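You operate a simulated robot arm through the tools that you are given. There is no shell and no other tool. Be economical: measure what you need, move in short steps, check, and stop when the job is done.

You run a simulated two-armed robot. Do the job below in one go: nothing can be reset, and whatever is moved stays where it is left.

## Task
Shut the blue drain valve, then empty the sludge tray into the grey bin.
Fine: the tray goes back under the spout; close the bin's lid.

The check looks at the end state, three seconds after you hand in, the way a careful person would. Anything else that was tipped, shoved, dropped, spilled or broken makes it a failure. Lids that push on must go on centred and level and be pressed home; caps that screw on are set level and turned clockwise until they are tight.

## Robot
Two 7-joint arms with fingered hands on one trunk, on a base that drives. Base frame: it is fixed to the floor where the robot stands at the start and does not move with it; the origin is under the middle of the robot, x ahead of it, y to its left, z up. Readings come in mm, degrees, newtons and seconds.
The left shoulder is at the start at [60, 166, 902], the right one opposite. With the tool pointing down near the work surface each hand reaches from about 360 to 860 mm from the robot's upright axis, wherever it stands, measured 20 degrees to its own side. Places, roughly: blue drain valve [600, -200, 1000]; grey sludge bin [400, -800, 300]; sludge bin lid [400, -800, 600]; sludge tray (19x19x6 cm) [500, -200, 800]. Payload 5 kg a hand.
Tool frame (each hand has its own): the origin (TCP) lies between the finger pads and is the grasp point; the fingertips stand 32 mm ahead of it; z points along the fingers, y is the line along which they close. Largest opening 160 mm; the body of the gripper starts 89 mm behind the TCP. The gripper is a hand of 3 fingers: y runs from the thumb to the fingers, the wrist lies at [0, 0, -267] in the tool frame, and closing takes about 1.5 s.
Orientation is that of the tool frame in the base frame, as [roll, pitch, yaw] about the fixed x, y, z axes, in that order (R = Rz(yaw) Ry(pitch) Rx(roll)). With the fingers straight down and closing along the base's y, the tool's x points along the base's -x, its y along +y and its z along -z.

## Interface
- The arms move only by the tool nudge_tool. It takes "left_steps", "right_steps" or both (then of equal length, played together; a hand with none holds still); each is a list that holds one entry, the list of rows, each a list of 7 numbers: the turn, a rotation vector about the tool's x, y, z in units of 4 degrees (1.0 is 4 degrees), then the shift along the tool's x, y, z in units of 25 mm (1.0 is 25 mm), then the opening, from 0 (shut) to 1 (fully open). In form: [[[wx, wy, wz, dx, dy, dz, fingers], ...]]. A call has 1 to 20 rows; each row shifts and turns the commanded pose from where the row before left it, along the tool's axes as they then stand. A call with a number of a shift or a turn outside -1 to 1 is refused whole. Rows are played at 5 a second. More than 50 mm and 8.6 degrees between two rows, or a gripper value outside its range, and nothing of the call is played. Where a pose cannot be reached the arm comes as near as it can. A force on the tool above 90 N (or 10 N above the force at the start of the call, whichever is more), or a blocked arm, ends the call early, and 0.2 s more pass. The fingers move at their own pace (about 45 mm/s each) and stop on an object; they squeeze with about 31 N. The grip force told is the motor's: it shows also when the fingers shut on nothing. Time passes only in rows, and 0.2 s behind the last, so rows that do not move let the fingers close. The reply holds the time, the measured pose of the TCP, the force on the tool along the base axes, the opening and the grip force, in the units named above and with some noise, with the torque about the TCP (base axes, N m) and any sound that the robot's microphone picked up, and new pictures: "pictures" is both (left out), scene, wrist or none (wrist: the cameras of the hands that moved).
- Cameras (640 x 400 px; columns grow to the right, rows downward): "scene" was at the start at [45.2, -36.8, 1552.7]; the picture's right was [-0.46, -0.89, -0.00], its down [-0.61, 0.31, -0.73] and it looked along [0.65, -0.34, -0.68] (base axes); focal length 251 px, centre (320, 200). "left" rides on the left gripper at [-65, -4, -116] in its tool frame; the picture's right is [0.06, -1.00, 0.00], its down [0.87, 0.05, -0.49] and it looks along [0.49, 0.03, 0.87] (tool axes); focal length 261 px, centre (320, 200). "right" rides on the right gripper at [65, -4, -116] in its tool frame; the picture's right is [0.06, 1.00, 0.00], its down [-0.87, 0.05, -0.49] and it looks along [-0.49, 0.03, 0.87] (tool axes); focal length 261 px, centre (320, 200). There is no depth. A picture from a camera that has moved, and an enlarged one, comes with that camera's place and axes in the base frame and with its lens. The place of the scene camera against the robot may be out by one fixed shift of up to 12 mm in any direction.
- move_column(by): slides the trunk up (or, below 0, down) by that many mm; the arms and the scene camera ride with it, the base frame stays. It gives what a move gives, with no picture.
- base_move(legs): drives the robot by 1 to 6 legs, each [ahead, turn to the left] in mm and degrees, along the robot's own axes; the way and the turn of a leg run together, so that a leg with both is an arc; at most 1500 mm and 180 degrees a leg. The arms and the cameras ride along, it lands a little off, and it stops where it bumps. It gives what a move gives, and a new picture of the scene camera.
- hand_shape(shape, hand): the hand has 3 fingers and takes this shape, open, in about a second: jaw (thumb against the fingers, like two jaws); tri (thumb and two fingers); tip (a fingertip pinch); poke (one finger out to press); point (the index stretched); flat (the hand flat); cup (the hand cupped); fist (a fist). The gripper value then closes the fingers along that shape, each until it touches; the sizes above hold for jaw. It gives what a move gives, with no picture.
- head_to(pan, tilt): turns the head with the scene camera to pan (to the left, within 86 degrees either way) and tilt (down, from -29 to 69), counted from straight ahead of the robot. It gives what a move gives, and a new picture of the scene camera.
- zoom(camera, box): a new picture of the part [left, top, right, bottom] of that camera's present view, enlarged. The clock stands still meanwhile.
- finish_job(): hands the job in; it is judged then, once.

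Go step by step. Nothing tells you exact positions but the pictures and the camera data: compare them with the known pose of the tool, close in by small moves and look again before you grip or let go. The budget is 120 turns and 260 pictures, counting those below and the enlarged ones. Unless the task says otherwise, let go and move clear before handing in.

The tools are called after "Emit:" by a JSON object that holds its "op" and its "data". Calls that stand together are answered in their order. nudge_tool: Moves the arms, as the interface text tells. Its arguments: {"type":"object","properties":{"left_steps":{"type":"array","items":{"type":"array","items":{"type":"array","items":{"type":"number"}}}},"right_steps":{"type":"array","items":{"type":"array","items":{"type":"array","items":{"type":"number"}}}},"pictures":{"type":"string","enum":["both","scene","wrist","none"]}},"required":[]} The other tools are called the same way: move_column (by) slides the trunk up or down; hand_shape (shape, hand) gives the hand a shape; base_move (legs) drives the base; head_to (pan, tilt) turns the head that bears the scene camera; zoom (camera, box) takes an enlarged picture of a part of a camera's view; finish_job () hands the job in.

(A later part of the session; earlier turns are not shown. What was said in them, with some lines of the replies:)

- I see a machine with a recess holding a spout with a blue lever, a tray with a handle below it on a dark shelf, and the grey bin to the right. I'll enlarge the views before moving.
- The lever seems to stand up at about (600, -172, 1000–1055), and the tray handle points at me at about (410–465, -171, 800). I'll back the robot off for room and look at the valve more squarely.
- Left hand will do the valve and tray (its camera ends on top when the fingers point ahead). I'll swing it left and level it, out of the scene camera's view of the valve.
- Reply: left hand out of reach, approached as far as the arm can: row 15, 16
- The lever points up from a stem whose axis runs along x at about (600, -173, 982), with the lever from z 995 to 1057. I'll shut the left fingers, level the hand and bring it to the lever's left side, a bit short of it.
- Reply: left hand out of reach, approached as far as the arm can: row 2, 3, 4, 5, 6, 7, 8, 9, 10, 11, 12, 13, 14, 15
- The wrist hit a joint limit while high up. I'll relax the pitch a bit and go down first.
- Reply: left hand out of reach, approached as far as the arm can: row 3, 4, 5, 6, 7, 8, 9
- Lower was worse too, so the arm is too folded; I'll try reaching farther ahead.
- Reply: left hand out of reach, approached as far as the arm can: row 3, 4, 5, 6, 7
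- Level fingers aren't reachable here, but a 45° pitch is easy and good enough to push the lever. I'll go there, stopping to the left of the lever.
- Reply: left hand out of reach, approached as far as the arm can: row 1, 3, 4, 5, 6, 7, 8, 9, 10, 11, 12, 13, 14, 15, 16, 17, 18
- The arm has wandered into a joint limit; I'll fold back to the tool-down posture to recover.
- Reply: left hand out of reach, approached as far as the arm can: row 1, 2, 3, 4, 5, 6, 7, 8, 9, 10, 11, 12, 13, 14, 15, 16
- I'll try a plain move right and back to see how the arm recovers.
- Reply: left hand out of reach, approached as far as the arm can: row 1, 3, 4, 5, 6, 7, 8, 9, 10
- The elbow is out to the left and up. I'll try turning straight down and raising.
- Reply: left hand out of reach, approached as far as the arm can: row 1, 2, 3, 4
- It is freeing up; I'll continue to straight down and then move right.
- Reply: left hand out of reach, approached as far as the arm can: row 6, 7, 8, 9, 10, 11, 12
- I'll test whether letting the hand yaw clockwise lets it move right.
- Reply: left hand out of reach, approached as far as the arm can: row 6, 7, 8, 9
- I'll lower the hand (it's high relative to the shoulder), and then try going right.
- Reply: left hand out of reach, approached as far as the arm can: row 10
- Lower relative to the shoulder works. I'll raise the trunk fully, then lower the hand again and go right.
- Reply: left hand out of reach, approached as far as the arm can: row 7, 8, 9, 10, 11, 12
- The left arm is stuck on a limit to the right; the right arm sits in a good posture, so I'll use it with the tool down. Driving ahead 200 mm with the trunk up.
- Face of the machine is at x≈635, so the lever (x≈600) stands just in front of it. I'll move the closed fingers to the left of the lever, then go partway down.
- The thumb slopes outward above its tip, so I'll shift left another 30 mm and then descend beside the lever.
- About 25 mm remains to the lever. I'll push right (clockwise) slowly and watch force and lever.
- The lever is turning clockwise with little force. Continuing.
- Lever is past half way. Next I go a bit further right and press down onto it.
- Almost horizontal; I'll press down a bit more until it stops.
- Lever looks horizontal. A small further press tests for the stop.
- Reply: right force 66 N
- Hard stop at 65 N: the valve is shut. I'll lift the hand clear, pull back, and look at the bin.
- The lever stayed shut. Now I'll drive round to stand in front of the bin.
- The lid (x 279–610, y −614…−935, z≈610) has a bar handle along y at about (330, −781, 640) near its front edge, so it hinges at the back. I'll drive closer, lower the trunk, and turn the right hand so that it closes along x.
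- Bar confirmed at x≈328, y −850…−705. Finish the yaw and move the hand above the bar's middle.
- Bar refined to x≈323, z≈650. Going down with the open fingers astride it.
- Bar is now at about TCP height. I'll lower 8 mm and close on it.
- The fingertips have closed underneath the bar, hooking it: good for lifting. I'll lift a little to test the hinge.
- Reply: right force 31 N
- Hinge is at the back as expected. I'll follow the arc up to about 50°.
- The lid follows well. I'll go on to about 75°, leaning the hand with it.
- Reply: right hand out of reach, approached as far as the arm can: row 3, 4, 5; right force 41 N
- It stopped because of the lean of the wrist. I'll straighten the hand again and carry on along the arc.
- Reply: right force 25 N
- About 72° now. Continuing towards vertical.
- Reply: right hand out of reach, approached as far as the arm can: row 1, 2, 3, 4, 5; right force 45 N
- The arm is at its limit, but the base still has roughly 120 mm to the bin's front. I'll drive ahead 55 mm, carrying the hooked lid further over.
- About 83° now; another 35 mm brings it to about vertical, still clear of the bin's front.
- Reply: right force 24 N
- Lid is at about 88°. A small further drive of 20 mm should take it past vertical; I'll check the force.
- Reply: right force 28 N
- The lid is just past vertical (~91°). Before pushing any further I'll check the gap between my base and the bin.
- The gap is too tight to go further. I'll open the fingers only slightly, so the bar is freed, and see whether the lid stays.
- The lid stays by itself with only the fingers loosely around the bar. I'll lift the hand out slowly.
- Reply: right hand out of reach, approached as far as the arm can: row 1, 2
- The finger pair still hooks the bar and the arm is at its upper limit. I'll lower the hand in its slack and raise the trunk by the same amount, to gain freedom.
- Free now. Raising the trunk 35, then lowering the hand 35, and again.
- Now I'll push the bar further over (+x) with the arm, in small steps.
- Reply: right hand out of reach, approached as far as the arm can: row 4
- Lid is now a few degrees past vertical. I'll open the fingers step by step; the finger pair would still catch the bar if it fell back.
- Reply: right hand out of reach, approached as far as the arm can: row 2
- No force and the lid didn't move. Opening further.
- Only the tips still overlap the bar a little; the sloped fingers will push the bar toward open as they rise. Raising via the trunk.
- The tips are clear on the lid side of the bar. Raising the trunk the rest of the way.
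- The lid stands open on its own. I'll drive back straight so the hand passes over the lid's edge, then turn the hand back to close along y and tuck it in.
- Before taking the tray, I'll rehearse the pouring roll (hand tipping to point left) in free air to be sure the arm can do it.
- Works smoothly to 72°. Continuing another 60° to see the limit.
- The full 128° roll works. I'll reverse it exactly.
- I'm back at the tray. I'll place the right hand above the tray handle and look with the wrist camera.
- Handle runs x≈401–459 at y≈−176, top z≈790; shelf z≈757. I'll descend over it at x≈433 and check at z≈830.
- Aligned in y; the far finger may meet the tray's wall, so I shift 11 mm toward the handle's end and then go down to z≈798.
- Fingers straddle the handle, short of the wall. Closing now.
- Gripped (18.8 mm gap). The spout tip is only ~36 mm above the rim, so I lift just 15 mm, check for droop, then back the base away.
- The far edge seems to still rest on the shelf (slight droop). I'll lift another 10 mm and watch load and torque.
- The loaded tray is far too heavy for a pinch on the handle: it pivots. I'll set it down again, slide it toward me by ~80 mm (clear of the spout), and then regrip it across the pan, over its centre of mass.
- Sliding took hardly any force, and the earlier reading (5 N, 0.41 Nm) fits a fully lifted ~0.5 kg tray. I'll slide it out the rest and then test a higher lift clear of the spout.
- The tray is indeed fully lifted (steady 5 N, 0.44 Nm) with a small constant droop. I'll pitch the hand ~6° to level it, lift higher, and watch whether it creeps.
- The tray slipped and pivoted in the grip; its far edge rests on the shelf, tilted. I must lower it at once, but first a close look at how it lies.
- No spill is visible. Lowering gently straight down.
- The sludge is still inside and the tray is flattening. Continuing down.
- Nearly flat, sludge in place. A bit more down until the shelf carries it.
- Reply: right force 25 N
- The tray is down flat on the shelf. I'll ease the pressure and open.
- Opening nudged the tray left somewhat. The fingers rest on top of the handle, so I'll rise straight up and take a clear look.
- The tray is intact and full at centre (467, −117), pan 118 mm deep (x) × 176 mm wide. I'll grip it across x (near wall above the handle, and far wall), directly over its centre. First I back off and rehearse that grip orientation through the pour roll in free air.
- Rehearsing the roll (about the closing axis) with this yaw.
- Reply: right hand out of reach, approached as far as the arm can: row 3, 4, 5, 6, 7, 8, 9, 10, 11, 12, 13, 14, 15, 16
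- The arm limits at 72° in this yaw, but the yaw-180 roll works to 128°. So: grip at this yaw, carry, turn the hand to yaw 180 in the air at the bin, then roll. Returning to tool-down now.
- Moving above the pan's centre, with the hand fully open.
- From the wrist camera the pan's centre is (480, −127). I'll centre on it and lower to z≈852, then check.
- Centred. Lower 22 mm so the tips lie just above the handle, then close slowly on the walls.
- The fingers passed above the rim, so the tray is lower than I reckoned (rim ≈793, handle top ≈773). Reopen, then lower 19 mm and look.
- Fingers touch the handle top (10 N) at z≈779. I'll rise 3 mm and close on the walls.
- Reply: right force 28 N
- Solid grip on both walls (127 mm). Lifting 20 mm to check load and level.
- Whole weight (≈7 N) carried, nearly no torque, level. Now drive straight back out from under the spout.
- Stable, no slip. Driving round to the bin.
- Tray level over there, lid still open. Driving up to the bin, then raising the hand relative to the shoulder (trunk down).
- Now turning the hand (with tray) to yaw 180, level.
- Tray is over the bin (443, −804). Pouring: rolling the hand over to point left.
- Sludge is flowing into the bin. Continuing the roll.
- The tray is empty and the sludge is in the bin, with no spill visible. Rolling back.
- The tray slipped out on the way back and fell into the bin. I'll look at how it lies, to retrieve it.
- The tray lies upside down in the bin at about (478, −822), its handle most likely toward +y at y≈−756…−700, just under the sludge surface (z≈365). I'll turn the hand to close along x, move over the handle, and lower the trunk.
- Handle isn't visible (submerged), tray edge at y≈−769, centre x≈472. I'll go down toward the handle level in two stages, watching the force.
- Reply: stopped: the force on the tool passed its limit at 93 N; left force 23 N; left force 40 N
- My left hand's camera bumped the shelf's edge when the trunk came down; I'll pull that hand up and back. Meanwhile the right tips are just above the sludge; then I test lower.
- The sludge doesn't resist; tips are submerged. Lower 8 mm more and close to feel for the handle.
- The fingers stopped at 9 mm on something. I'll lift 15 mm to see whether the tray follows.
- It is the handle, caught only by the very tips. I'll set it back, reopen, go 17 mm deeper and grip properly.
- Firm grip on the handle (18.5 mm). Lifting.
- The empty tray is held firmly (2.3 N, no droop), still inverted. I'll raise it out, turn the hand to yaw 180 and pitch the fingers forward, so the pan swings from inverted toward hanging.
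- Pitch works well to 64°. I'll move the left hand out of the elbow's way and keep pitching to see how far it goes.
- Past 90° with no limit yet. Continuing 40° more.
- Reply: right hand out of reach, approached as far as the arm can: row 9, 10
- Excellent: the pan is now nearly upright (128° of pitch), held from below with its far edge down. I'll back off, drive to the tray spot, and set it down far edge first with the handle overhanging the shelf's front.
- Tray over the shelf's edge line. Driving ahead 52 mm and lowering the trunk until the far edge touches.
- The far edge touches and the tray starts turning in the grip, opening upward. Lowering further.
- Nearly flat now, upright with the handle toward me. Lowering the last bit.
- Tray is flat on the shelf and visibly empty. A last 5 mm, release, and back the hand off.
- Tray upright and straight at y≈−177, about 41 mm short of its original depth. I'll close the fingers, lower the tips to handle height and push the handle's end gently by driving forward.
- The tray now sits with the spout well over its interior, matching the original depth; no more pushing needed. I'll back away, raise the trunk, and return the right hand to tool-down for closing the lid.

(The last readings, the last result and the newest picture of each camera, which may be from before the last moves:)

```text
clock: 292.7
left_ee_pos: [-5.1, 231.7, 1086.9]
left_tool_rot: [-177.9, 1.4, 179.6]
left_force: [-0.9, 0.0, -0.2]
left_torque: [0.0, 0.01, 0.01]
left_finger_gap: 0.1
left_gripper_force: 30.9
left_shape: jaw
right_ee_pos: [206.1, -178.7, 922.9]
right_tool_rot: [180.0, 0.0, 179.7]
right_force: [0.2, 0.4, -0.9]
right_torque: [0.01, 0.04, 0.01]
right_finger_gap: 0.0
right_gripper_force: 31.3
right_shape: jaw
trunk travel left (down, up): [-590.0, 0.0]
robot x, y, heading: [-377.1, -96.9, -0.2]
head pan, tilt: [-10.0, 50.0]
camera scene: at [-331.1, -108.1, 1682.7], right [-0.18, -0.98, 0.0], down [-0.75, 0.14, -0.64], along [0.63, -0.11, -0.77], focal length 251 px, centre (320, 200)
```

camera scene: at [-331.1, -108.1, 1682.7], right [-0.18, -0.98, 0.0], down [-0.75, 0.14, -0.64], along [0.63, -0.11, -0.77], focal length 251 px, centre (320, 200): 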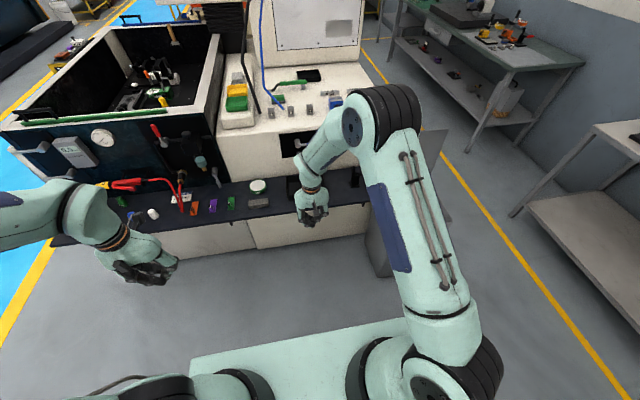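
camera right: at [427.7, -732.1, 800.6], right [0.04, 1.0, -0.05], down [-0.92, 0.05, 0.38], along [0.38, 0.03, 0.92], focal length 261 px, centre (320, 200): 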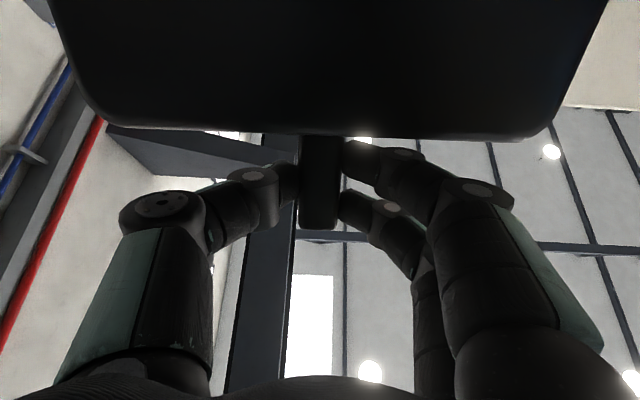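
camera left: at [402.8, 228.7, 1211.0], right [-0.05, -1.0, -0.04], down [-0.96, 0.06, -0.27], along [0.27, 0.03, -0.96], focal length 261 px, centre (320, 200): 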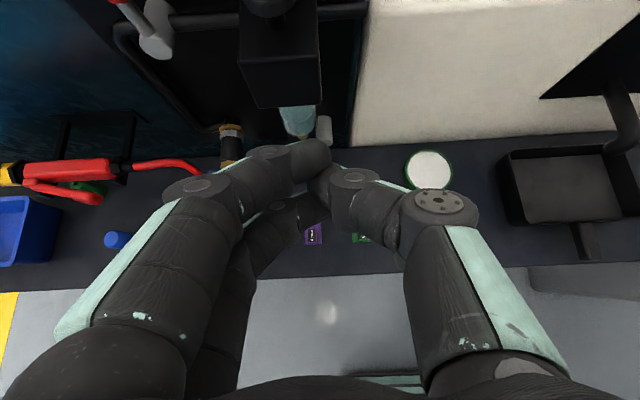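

Arm recovered to tool-down. Driving back to the bin, turning the hand to close along x and raising it above lid height.

Emit:
{"op": "base_move", "data": {"legs": [[0, -90], [550, 0], [0, 90]]}}

Emit:
{"op": "nudge_tool", "data": {"right_steps": [[[0, 0, -1, 0, 0, -0.4, 0.3], [0, 0, -1, 0, 0, -0.4, 0.3], [0, 0, -1, 0, 0, -0.4, 0.3], [0, 0, -1, 0, 0, -0.4, 0.3], [0, 0, -1, 0, 0, -0.4, 0.3], [0, 0, -1, 0, 0, -0.4, 0.3], [0, 0, -1, 0, 0, -0.4, 0.3], [0, 0, -1, 0, 0, -0.4, 0.3], [0, 0, -1, 0, 0, -0.3, 0.3], [0, 0, -1, 0, 0, 0, 0.3], [0, 0, -1, 0, 0, 0, 0.3], [0, 0, -1, 0, 0, 0, 0.3], [0, 0, -1, 0, 0, 0, 0.3], [0, 0, -1, 0, 0, 0, 0.3], [0, 0, -1, 0, 0, 0, 0.3], [0, 0, -1, 0, 0, 0, 0.3], [0, 0, -1, 0, 0, 0, 0.3], [0, 0, -1, 0, 0, 0, 0.3], [0, 0, -1, 0, 0, 0, 0.3], [0, 0, -1, 0, 0, 0, 0.3]]], "pictures": "none"}}

Emit:
{"op": "nudge_tool", "data": {"right_steps": [[[0, 0, -1, 0, 0, 0, 0.375], [0, 0, -1, 0, 0, 0, 0.375], [0, 0, -0.5, 0, 0, 0, 0.375], [0, 0, 0, 0.36, -0.9, 0, 0.375], [0, 0, 0, 0.36, -0.9, 0, 0.375], [0, 0, 0, 0.36, -0.9, 0, 0.375], [0, 0, 0, 0.36, -0.9, 0, 0.375], [0, 0, 0, 0.36, -0.9, 0, 0.375]]], "pictures": "scene"}}

```text
clock: 303.8
left_ee_pos: [-7.6, -326.8, 1086.0]
left_tool_rot: [-177.9, 1.4, 179.2]
left_force: [1.2, 0.1, 0.0]
left_torque: [-0.03, 0.02, -0.01]
left_finger_gap: 0.0
left_gripper_force: 30.8
left_shape: jaw
right_ee_pos: [201.8, -738.7, 923.5]
right_tool_rot: [180.0, 0.1, 179.2]
right_force: [0.1, -0.4, -0.7]
right_torque: [-0.01, 0.03, -0.02]
right_finger_gap: 0.1
right_gripper_force: 31.6
right_shape: jaw
trunk travel left (down, up): [-590.0, 0.0]
robot x, y, heading: [-381.7, -654.1, -0.8]
head pan, tilt: [-10.0, 50.0]
camera scene: at [-336.6, -664.4, 1682.7], right [-0.18, -0.98, 0.0], down [-0.75, 0.14, -0.64], along [0.63, -0.12, -0.77], focal length 251 px, centre (320, 200)
```

scene: 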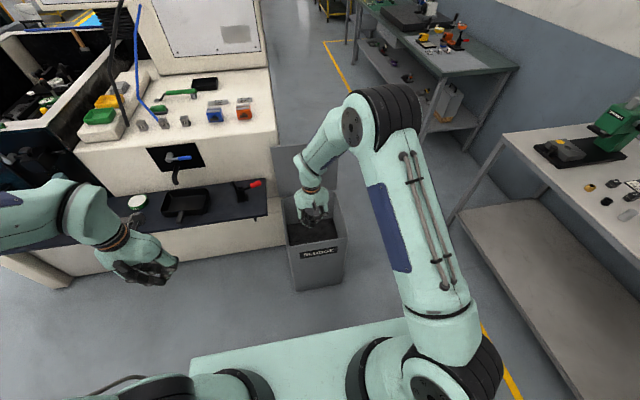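

```text
clock: 308.0
left_ee_pos: [-7.7, -325.2, 1086.4]
left_tool_rot: [-178.0, 1.4, 179.4]
left_force: [0.6, -0.1, -0.1]
left_torque: [-0.01, -0.01, -0.02]
left_finger_gap: 0.0
left_gripper_force: 31.0
left_shape: jaw
right_ee_pos: [199.1, -739.2, 1010.9]
right_tool_rot: [-179.8, 0.0, -100.7]
right_force: [-0.6, 0.0, 0.2]
right_torque: [-0.02, -0.03, -0.02]
right_finger_gap: 47.4
right_gripper_force: 0.1
right_shape: jaw
trunk travel left (down, up): [-590.0, 0.0]
robot x, y, heading: [-383.5, -652.9, -0.5]
head pan, tilt: [-10.0, 50.0]
```

```text
clock: 309.8
left_ee_pos: [-8.0, -325.6, 1085.9]
left_tool_rot: [-177.8, 1.4, 179.2]
left_force: [0.1, 0.8, -0.9]
left_torque: [0.02, 0.01, 0.01]
left_finger_gap: 0.1
left_gripper_force: 30.7
left_shape: jaw
right_ee_pos: [312.6, -787.4, 1010.6]
right_tool_rot: [-180.0, 0.1, -90.8]
right_force: [-0.3, 0.1, 0.0]
right_torque: [0.03, 0.01, 0.03]
right_finger_gap: 59.6
right_gripper_force: 0.0
right_shape: jaw
trunk travel left (down, up): [-590.0, 0.0]
robot x, y, heading: [-383.8, -650.9, -0.6]
head pan, tilt: [-10.0, 50.0]
camera scene: at [-335.7, -665.1, 1682.7], right [-0.18, -0.98, 0.0], down [-0.75, 0.14, -0.64], along [0.63, -0.12, -0.77], focal length 251 px, centre (320, 200)
```

scene: 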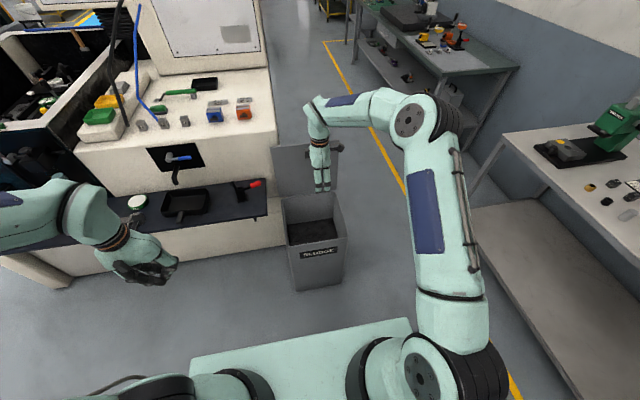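

Reaching 25 mm further out, then driving forward so the open fingers pass over the lid's edge above the bar.

Emit:
{"op": "nudge_tool", "data": {"right_steps": [[[0, 0, 0, -0.3, -0.6, 0, 0.375], [0, 0, 0, -0.2, -0.6, 0, 0.375]]], "pictures": "none"}}

Emit:
{"op": "base_move", "data": {"legs": [[340, 0.5]]}}

Emit:
{"op": "zoom", "data": {"camera": "right", "box": [0, 0, 640, 400]}}

```text
clock: 310.4
left_ee_pos: [-7.1, -326.5, 1086.9]
left_tool_rot: [-177.9, 1.5, 179.2]
left_force: [0.7, 0.5, -0.8]
left_torque: [-0.01, 0.01, -0.04]
left_finger_gap: 0.0
left_gripper_force: 30.9
left_shape: jaw
right_ee_pos: [342.9, -774.7, 1011.3]
right_tool_rot: [180.0, 0.0, -90.8]
right_force: [0.1, 0.4, 0.3]
right_torque: [-0.01, 0.03, 0.02]
right_finger_gap: 59.7
right_gripper_force: 0.0
right_shape: jaw
trunk travel left (down, up): [-590.0, 0.0]
robot x, y, heading: [-383.1, -653.7, -0.8]
head pan, tilt: [-10.0, 50.0]
```

```text
clock: 312.7
left_ee_pos: [330.8, -325.9, 1086.1]
left_tool_rot: [-177.9, 1.4, 179.6]
left_force: [0.5, 0.0, 1.5]
left_torque: [0.03, 0.02, 0.01]
left_finger_gap: 0.1
left_gripper_force: 31.3
left_shape: jaw
right_ee_pos: [684.3, -771.5, 1010.0]
right_tool_rot: [179.9, 0.0, -90.3]
right_force: [0.7, -0.4, 0.3]
right_torque: [-0.05, 0.02, 0.01]
right_finger_gap: 59.7
right_gripper_force: 0.1
right_shape: jaw
trunk travel left (down, up): [-590.0, 0.0]
robot x, y, heading: [-41.1, -654.6, -0.2]
head pan, tilt: [-10.0, 50.0]
camera scene: at [5.3, -666.8, 1682.7], right [-0.18, -0.98, 0.0], down [-0.75, 0.14, -0.64], along [0.63, -0.11, -0.77], focal length 251 px, centre (320, 200)
```

scene: 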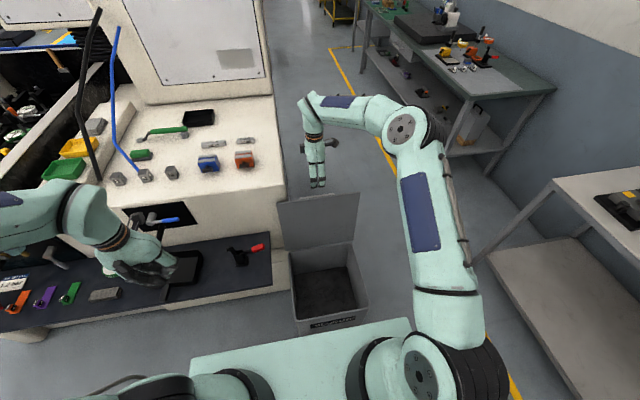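

```text
1.00 times, centred on (320, 200) of right (not enlarged: the box is as wide or as high as the picture)
camera zoom: at [688.2, -837.1, 1125.2], right [-1.0, -0.06, 0.0], down [-0.05, 0.87, 0.49], along [-0.03, 0.49, -0.87], focal length 261 px, centre (320, 200)
```

zoom: 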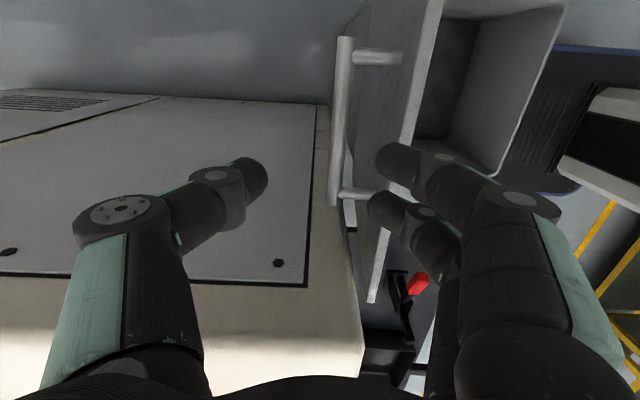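

Bar at x≈669, lid edge x≈623. I'll reproduce the contact-free exit path in reverse: gap 87 mm, TCP x≈711, then lower by the trunk.

Emit:
{"op": "nudge_tool", "data": {"right_steps": [[[0, 0, 0, 0, -0.25, 0, 0.55], [0, 0, 0, 0, -0.25, 0, 0.55], [0, 0, 0, 0, 0, 0, 0.55]]], "pictures": "none"}}

Emit:
{"op": "base_move", "data": {"legs": [[14, 0]]}}

Emit:
{"op": "move_column", "data": {"by": -85}}

Emit:
{"op": "zoom", "data": {"camera": "right", "box": [0, 0, 640, 400]}}

```text
clock: 313.5
left_ee_pos: [328.4, -325.3, 1086.4]
left_tool_rot: [-177.9, 1.5, 179.7]
left_force: [-0.8, 0.3, 0.2]
left_torque: [-0.04, -0.02, 0.01]
left_finger_gap: 0.0
left_gripper_force: 30.5
left_shape: jaw
right_ee_pos: [695.5, -770.9, 1010.2]
right_tool_rot: [-179.9, 0.1, -90.3]
right_force: [0.1, 0.0, 0.7]
right_torque: [-0.02, 0.0, 0.0]
right_finger_gap: 87.2
right_gripper_force: 0.1
right_shape: jaw
trunk travel left (down, up): [-590.0, 0.0]
robot x, y, heading: [-42.0, -658.1, -0.1]
head pan, tilt: [-10.0, 50.0]
```

```text
clock: 314.2
left_ee_pos: [344.8, -325.5, 1085.9]
left_tool_rot: [-177.9, 1.3, 179.7]
left_force: [0.3, 0.0, -0.8]
left_torque: [-0.02, 0.06, -0.02]
left_finger_gap: 0.0
left_gripper_force: 30.8
left_shape: jaw
right_ee_pos: [710.7, -772.0, 1009.3]
right_tool_rot: [-180.0, 0.0, -90.4]
right_force: [0.3, 0.2, 0.6]
right_torque: [-0.02, 0.06, 0.01]
right_finger_gap: 87.2
right_gripper_force: 0.1
right_shape: jaw
trunk travel left (down, up): [-590.0, 0.0]
robot x, y, heading: [-35.1, -655.0, -0.0]
head pan, tilt: [-10.0, 50.0]
camera scene: at [19.8, -666.7, 1682.7], right [-0.18, -0.98, 0.0], down [-0.75, 0.13, -0.64], along [0.63, -0.11, -0.77], focal length 251 px, centre (320, 200)
```

scene: 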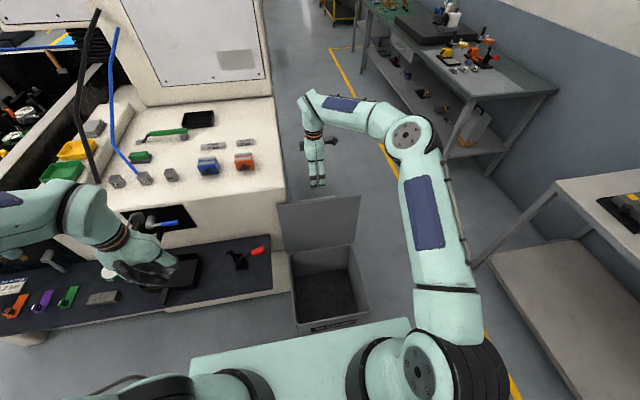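

```text
clock: 315.4
left_ee_pos: [343.4, -326.6, 1001.2]
left_tool_rot: [-177.8, 1.4, 179.8]
left_force: [0.3, -0.6, -0.4]
left_torque: [0.01, -0.01, 0.0]
left_finger_gap: 0.0
left_gripper_force: 30.7
left_shape: jaw
right_ee_pos: [708.9, -771.0, 925.8]
right_tool_rot: [-180.0, 0.0, -90.3]
right_force: [-1.1, -0.2, 1.3]
right_torque: [0.02, 0.16, 0.02]
right_finger_gap: 87.9
right_gripper_force: 0.1
right_shape: jaw
trunk travel left (down, up): [-505.0, 85.0]
robot x, y, heading: [-31.7, -655.6, -0.2]
head pan, tilt: [-10.0, 50.0]
```

```text
1.00 times, centred on (320, 200) of right (not enlarged: the box is as wide or as high as the picture)
camera zoom: at [713.3, -837.2, 1041.0], right [-1.0, -0.06, 0.0], down [-0.05, 0.87, 0.49], along [-0.03, 0.49, -0.87], focal length 261 px, centre (320, 200)
```

zoom: 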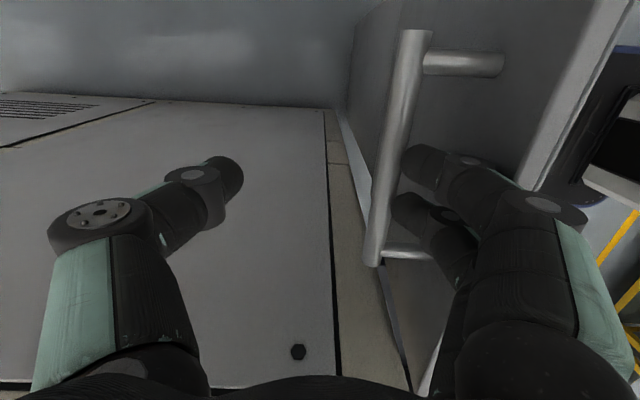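

The pair is in the slot between bar and lid. Lower 30 mm more and close to hook the bar.

Emit:
{"op": "move_column", "data": {"by": -32}}

Emit:
{"op": "nudge_tool", "data": {"right_steps": [[[0, 0, 0, 0, 0, 0, 0.3], [0, 0, 0, 0, 0, 0, 0.1], [0, 0, 0, 0, 0, 0, 0], [0, 0, 0, 0, 0, 0, 0], [0, 0, 0, 0, 0, 0, 0], [0, 0, 0, 0, 0, 0, 0]]], "pictures": "wrist"}}

```text
clock: 316.2
left_ee_pos: [342.3, -325.3, 969.9]
left_tool_rot: [-177.9, 1.4, 179.7]
left_force: [0.0, -0.3, 0.8]
left_torque: [0.02, 0.03, 0.02]
left_finger_gap: 0.1
left_gripper_force: 30.9
left_shape: jaw
right_ee_pos: [708.5, -772.1, 892.7]
right_tool_rot: [-180.0, 0.1, -90.2]
right_force: [-0.1, -0.6, 1.1]
right_torque: [0.01, -0.02, 0.0]
right_finger_gap: 88.1
right_gripper_force: 0.0
right_shape: jaw
trunk travel left (down, up): [-473.0, 117.0]
robot x, y, heading: [-29.6, -657.5, -0.3]
head pan, tilt: [-10.0, 50.0]
```

```text
clock: 317.6
left_ee_pos: [343.5, -326.6, 970.1]
left_tool_rot: [-177.8, 1.4, 179.7]
left_force: [0.3, -0.2, -0.5]
left_torque: [0.01, 0.0, 0.02]
left_finger_gap: 0.0
left_gripper_force: 30.5
left_shape: jaw
right_ee_pos: [707.0, -772.2, 892.4]
right_tool_rot: [180.0, -0.1, -90.3]
right_force: [-6.7, -1.1, -7.4]
right_torque: [-0.01, 0.36, 0.01]
right_finger_gap: 20.0
right_gripper_force: 18.0
right_shape: jaw
trunk travel left (down, up): [-473.0, 117.0]
robot x, y, heading: [-31.8, -655.2, -0.2]
head pan, tilt: [-10.0, 50.0]
camera right: at [712.6, -837.2, 1007.8], right [-1.0, -0.06, 0.0], down [-0.05, 0.87, 0.49], along [-0.03, 0.49, -0.87], focal length 261 px, centre (320, 200)
```

right: 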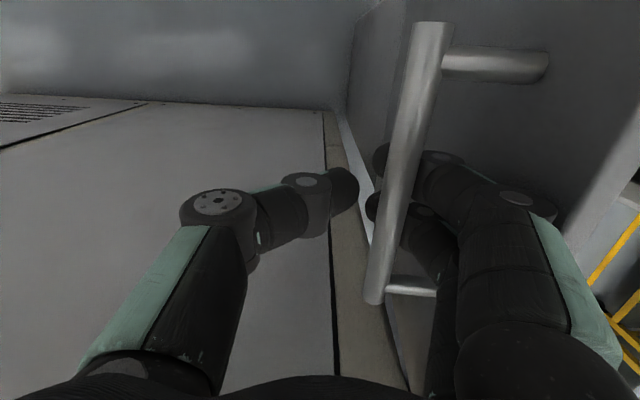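

Bar is caged by thumb and pair. Driving back 100 mm pulls the lid towards closing.

Emit:
{"op": "base_move", "data": {"legs": [[-105, 0]]}}

Emit:
{"op": "zoom", "data": {"camera": "right", "box": [0, 0, 640, 400]}}

```text
clock: 318.8
left_ee_pos: [237.4, -325.1, 970.3]
left_tool_rot: [-177.9, 1.4, 179.7]
left_force: [-0.1, 0.2, -0.4]
left_torque: [-0.02, 0.0, 0.01]
left_finger_gap: 0.1
left_gripper_force: 31.0
left_shape: jaw
right_ee_pos: [604.0, -771.3, 892.7]
right_tool_rot: [-179.9, 0.0, -90.2]
right_force: [0.5, 0.4, -5.0]
right_torque: [0.0, -0.12, 0.0]
right_finger_gap: 9.2
right_gripper_force: 31.2
right_shape: jaw
trunk travel left (down, up): [-473.0, 117.0]
robot x, y, heading: [-138.5, -653.8, -0.2]
head pan, tilt: [-10.0, 50.0]
camera scene: at [-88.3, -666.7, 1565.7], right [-0.18, -0.98, 0.0], down [-0.75, 0.14, -0.64], along [0.63, -0.11, -0.77], focal length 251 px, centre (320, 200)
```

scene: 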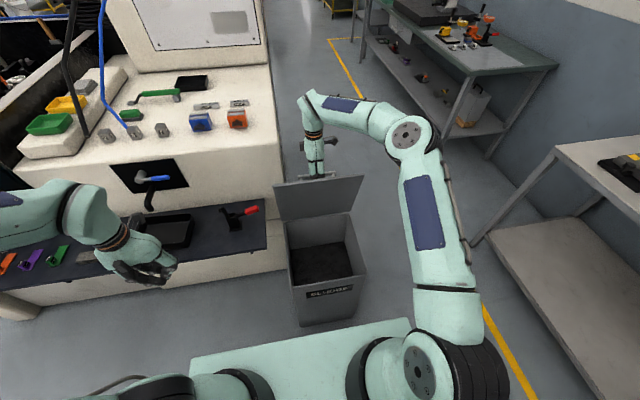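

```text
1.00 times, centred on (320, 200) of right (not enlarged: the box is as wide or as high as the picture)
camera zoom: at [607.2, -837.2, 1008.3], right [-1.0, -0.06, 0.0], down [-0.05, 0.87, 0.49], along [-0.03, 0.49, -0.87], focal length 261 px, centre (320, 200)
```

zoom: 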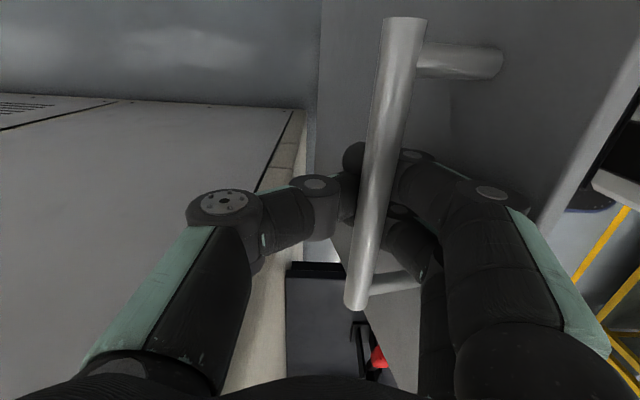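

Lid at about 74°, its weight now resting in the hook. I'll follow the arc down to about 20°.

Emit:
{"op": "nudge_tool", "data": {"right_steps": [[[0, 0, 0, 0, 0.84, 0.15, 0], [0, 0, 0, 0, 0.84, 0.15, 0], [0, 0, 0, 0, 0.84, 0.15, 0], [0, 0, 0, 0, 0.84, 0.15, 0], [0, 0, 0, 0, 0.67, 0.25, 0], [0, 0, 0, 0, 0.67, 0.25, 0], [0, 0, 0, 0, 0.67, 0.25, 0], [0, 0, 0, 0, 0.6, 0.37, 0], [0, 0, 0, 0, 0.6, 0.37, 0], [0, 0, 0, 0, 0.6, 0.37, 0], [0, 0, 0, 0, 0.49, 0.48, 0], [0, 0, 0, 0, 0.49, 0.48, 0], [0, 0, 0, 0, 0.49, 0.48, 0], [0, 0, 0, 0, 0.39, 0.56, 0], [0, 0, 0, 0, 0.39, 0.56, 0], [0, 0, 0, 0, 0.39, 0.56, 0]]], "pictures": "both"}}

```text
clock: 322.2
left_ee_pos: [238.7, -326.2, 967.6]
left_tool_rot: [-178.1, 1.3, 179.7]
left_force: [-0.1, 0.8, -0.1]
left_torque: [-0.01, 0.0, 0.0]
left_finger_gap: 0.1
left_gripper_force: 31.3
left_shape: jaw
right_ee_pos: [363.3, -770.4, 753.8]
right_tool_rot: [-179.8, -0.1, -90.4]
right_force: [34.8, -8.2, -17.8]
right_torque: [-0.09, -0.62, 0.07]
right_finger_gap: 6.6
right_gripper_force: 30.4
right_shape: jaw
trunk travel left (down, up): [-473.0, 117.0]
robot x, y, heading: [-136.3, -649.8, -0.4]
head pan, tilt: [-10.0, 50.0]
camera scene: at [-84.9, -667.6, 1565.6], right [-0.18, -0.98, 0.0], down [-0.76, 0.14, -0.64], along [0.63, -0.11, -0.77], focal length 251 px, centre (320, 200)
camera right: at [365.9, -836.4, 867.9], right [-1.0, -0.05, 0.0], down [-0.05, 0.87, 0.49], along [-0.02, 0.49, -0.87], focal length 261 px, centre (320, 200)
```

scene: 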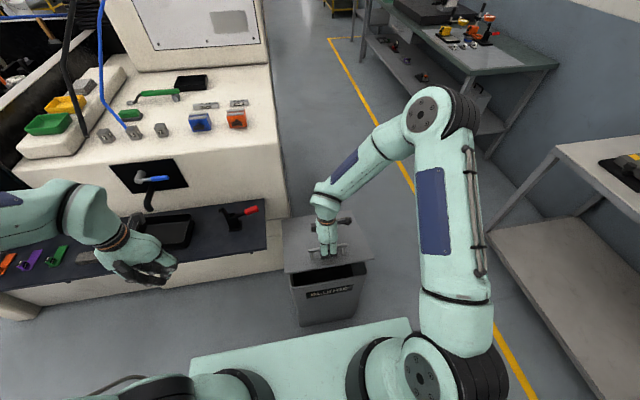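
right: 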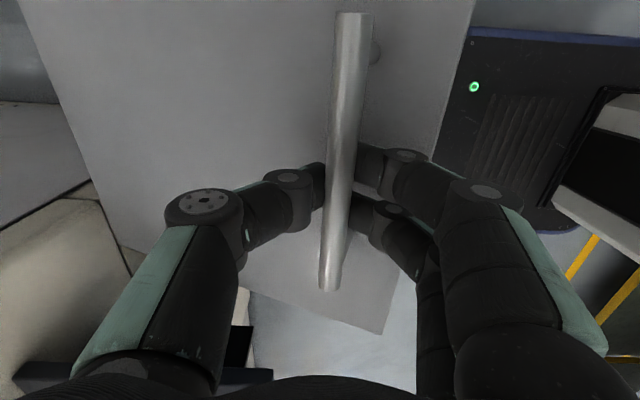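

Down to ~20°. Following the rest of the arc to closed, easing slightly forward.

Emit:
{"op": "nudge_tool", "data": {"right_steps": [[[0, 0, 0, 0, -0.1, 0.4, 0], [0, 0, 0, 0, 0.2, 0.6, 0], [0, 0, 0, 0, 0.25, 0.6, 0], [0, 0, 0, 0, 0.2, 0.6, 0], [0, 0, 0, 0, 0.2, 0.6, 0], [0, 0, 0, 0, 0.15, 0.6, 0], [0, 0, 0, 0, 0.1, 0.4, 0], [0, 0, 0, 0, 0, 0.1, 0]]], "pictures": "both"}}

```text
clock: 324.0
left_ee_pos: [237.3, -324.8, 968.8]
left_tool_rot: [-178.0, 1.2, 179.7]
left_force: [0.4, -0.4, 0.1]
left_torque: [0.02, -0.01, 0.01]
left_finger_gap: 0.0
left_gripper_force: 30.7
left_shape: jaw
right_ee_pos: [334.2, -769.6, 655.4]
right_tool_rot: [-179.8, 0.0, -90.2]
right_force: [22.0, -0.8, -2.4]
right_torque: [0.02, -0.14, -0.01]
right_finger_gap: 7.9
right_gripper_force: 31.2
right_shape: jaw
trunk travel left (down, up): [-473.0, 117.0]
robot x, y, heading: [-136.6, -654.4, -0.0]
head pan, tilt: [-10.0, 50.0]
camera scene: at [-86.9, -666.7, 1565.7], right [-0.18, -0.98, 0.0], down [-0.75, 0.13, -0.64], along [0.63, -0.11, -0.77], focal length 251 px, centre (320, 200)
camera right: at [338.9, -835.4, 770.8], right [-1.0, -0.06, 0.0], down [-0.05, 0.87, 0.49], along [-0.03, 0.49, -0.87], focal length 261 px, centre (320, 200)
```

scene: 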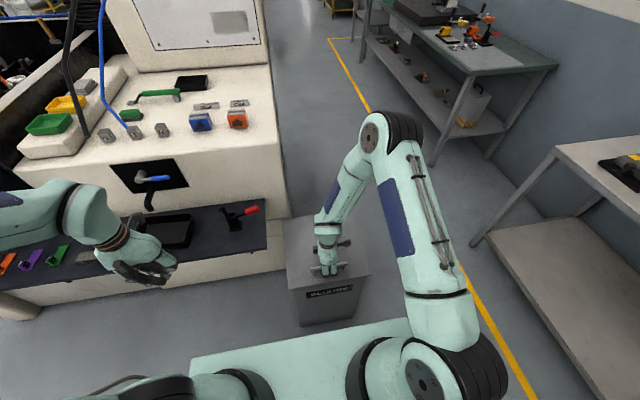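
right: 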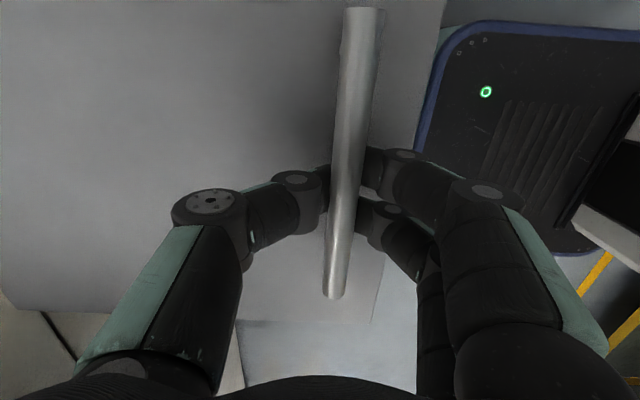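

Lid is down and the bar is back at its original place (x≈322). Opening and rising clear.

Emit:
{"op": "nudge_tool", "data": {"right_steps": [[[0, 0, 0, 0, 0, 0, 0.2], [0, 0, 0, 0, 0, 0, 0.4], [0, 0, 0, 0, 0, 0, 0.5], [0, 0, 0, 0, 0, 0, 0.5], [0, 0, 0, 0, 0, 0, 0.5], [0, 0, 0, 0, 0, -0.4, 0.5], [0, 0, 0, 0, 0, -0.8, 0.5], [0, 0, 0, 0, 0, -1, 0.5], [0, 0, 0, 0, 0, -1, 0.5], [0, 0, 0, 0, 0, -1, 0.5], [0, 0, 0, 0, 0, -1, 0.5], [0, 0, 0, 0, 0, -1, 0.5], [0, 0, 0, 0, 0, -1, 0.5], [0, 0, 0, 0, 0, -1, 0.5]]], "pictures": "wrist"}}

Emit:
{"op": "base_move", "data": {"legs": [[-220, 0]]}}

Emit:
{"op": "zoom", "data": {"camera": "scene", "box": [130, 150, 390, 320]}}

```text
clock: 327.0
left_ee_pos: [236.5, -326.9, 969.7]
left_tool_rot: [-177.9, 1.5, 179.7]
left_force: [0.3, 0.9, 0.8]
left_torque: [0.01, 0.01, 0.0]
left_finger_gap: 0.0
left_gripper_force: 30.9
left_shape: jaw
right_ee_pos: [332.2, -770.1, 859.8]
right_tool_rot: [-180.0, -0.1, -90.2]
right_force: [-0.3, -0.6, -0.1]
right_torque: [0.0, 0.02, 0.0]
right_finger_gap: 79.3
right_gripper_force: 0.1
right_shape: jaw
trunk travel left (down, up): [-473.0, 117.0]
robot x, y, heading: [-135.0, -653.2, -0.5]
head pan, tilt: [-10.0, 50.0]
camera right: at [336.2, -836.7, 976.3], right [-1.0, -0.06, 0.0], down [-0.05, 0.87, 0.49], along [-0.03, 0.49, -0.87], focal length 261 px, centre (320, 200)
```

right: 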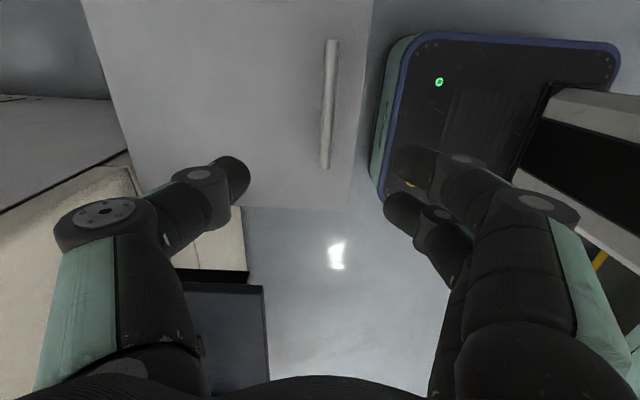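

```text
clock: 328.7
left_ee_pos: [14.7, -324.5, 971.0]
left_tool_rot: [-177.9, 1.5, 179.7]
left_force: [-0.2, -0.1, 0.3]
left_torque: [-0.01, -0.02, -0.02]
left_finger_gap: 0.0
left_gripper_force: 31.4
left_shape: jaw
right_ee_pos: [110.3, -770.2, 861.2]
right_tool_rot: [-180.0, 0.1, -90.4]
right_force: [-0.6, 0.3, 0.1]
right_torque: [0.0, -0.06, 0.03]
right_finger_gap: 79.4
right_gripper_force: 0.0
right_shape: jaw
trunk travel left (down, up): [-473.0, 117.0]
robot x, y, heading: [-357.3, -657.2, -0.2]
head pan, tilt: [-10.0, 50.0]
camera scene: at [-311.9, -665.8, 1565.8], right [-0.18, -0.98, 0.0], down [-0.75, 0.14, -0.64], along [0.63, -0.11, -0.77], focal length 251 px, centre (320, 200)
```

scene: 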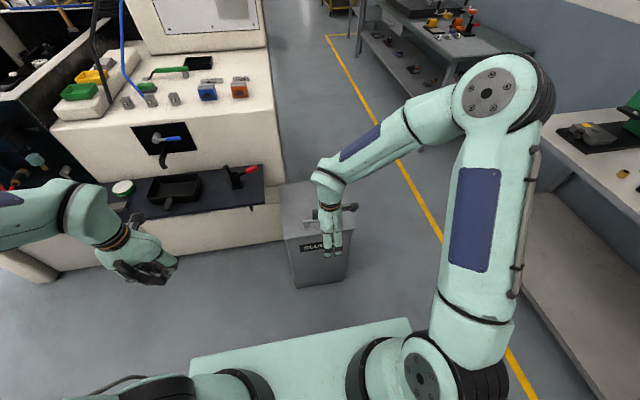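

```text
2.35 times, centred on (260, 235) of scene
camera zoom: at [-311.9, -665.8, 1565.8], right [-0.18, -0.98, 0.0], down [-0.75, 0.14, -0.64], along [0.63, -0.11, -0.77], focal length 592 px, centre (461, 118)
```

zoom: 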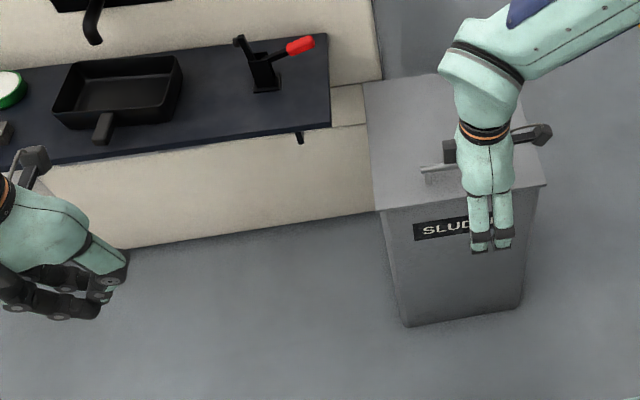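

The lid is closed flush, the empty tray stands under the spout with its handle toward the front, the valve lever is horizontal, and both hands are clear. Handing in.

Emit:
{"op": "finish_job", "data": {}}

```text
The job is handed in.
```

The blue drain valve is shut, the sludge is in the grey bin, and the empty tray is back under the spout with the bin's lid closed.

- **Valve:** I turned the lever a quarter turn clockwise until it hit a hard stop.
- **Tray and bin:** The tray slipped out of the hand and fell into the bin after I poured it. I lifted it out, turned it upright and set it back on the shelf. It sits roughly 15 mm right of its original spot, turned a few degrees, with the spout still over it. I did not check it for sludge on the outside.
- **Other contact:** My left hand bumped the front edge of the shelf once, at about 93 N. I saw nothing move, and no spill in the pictures I took.
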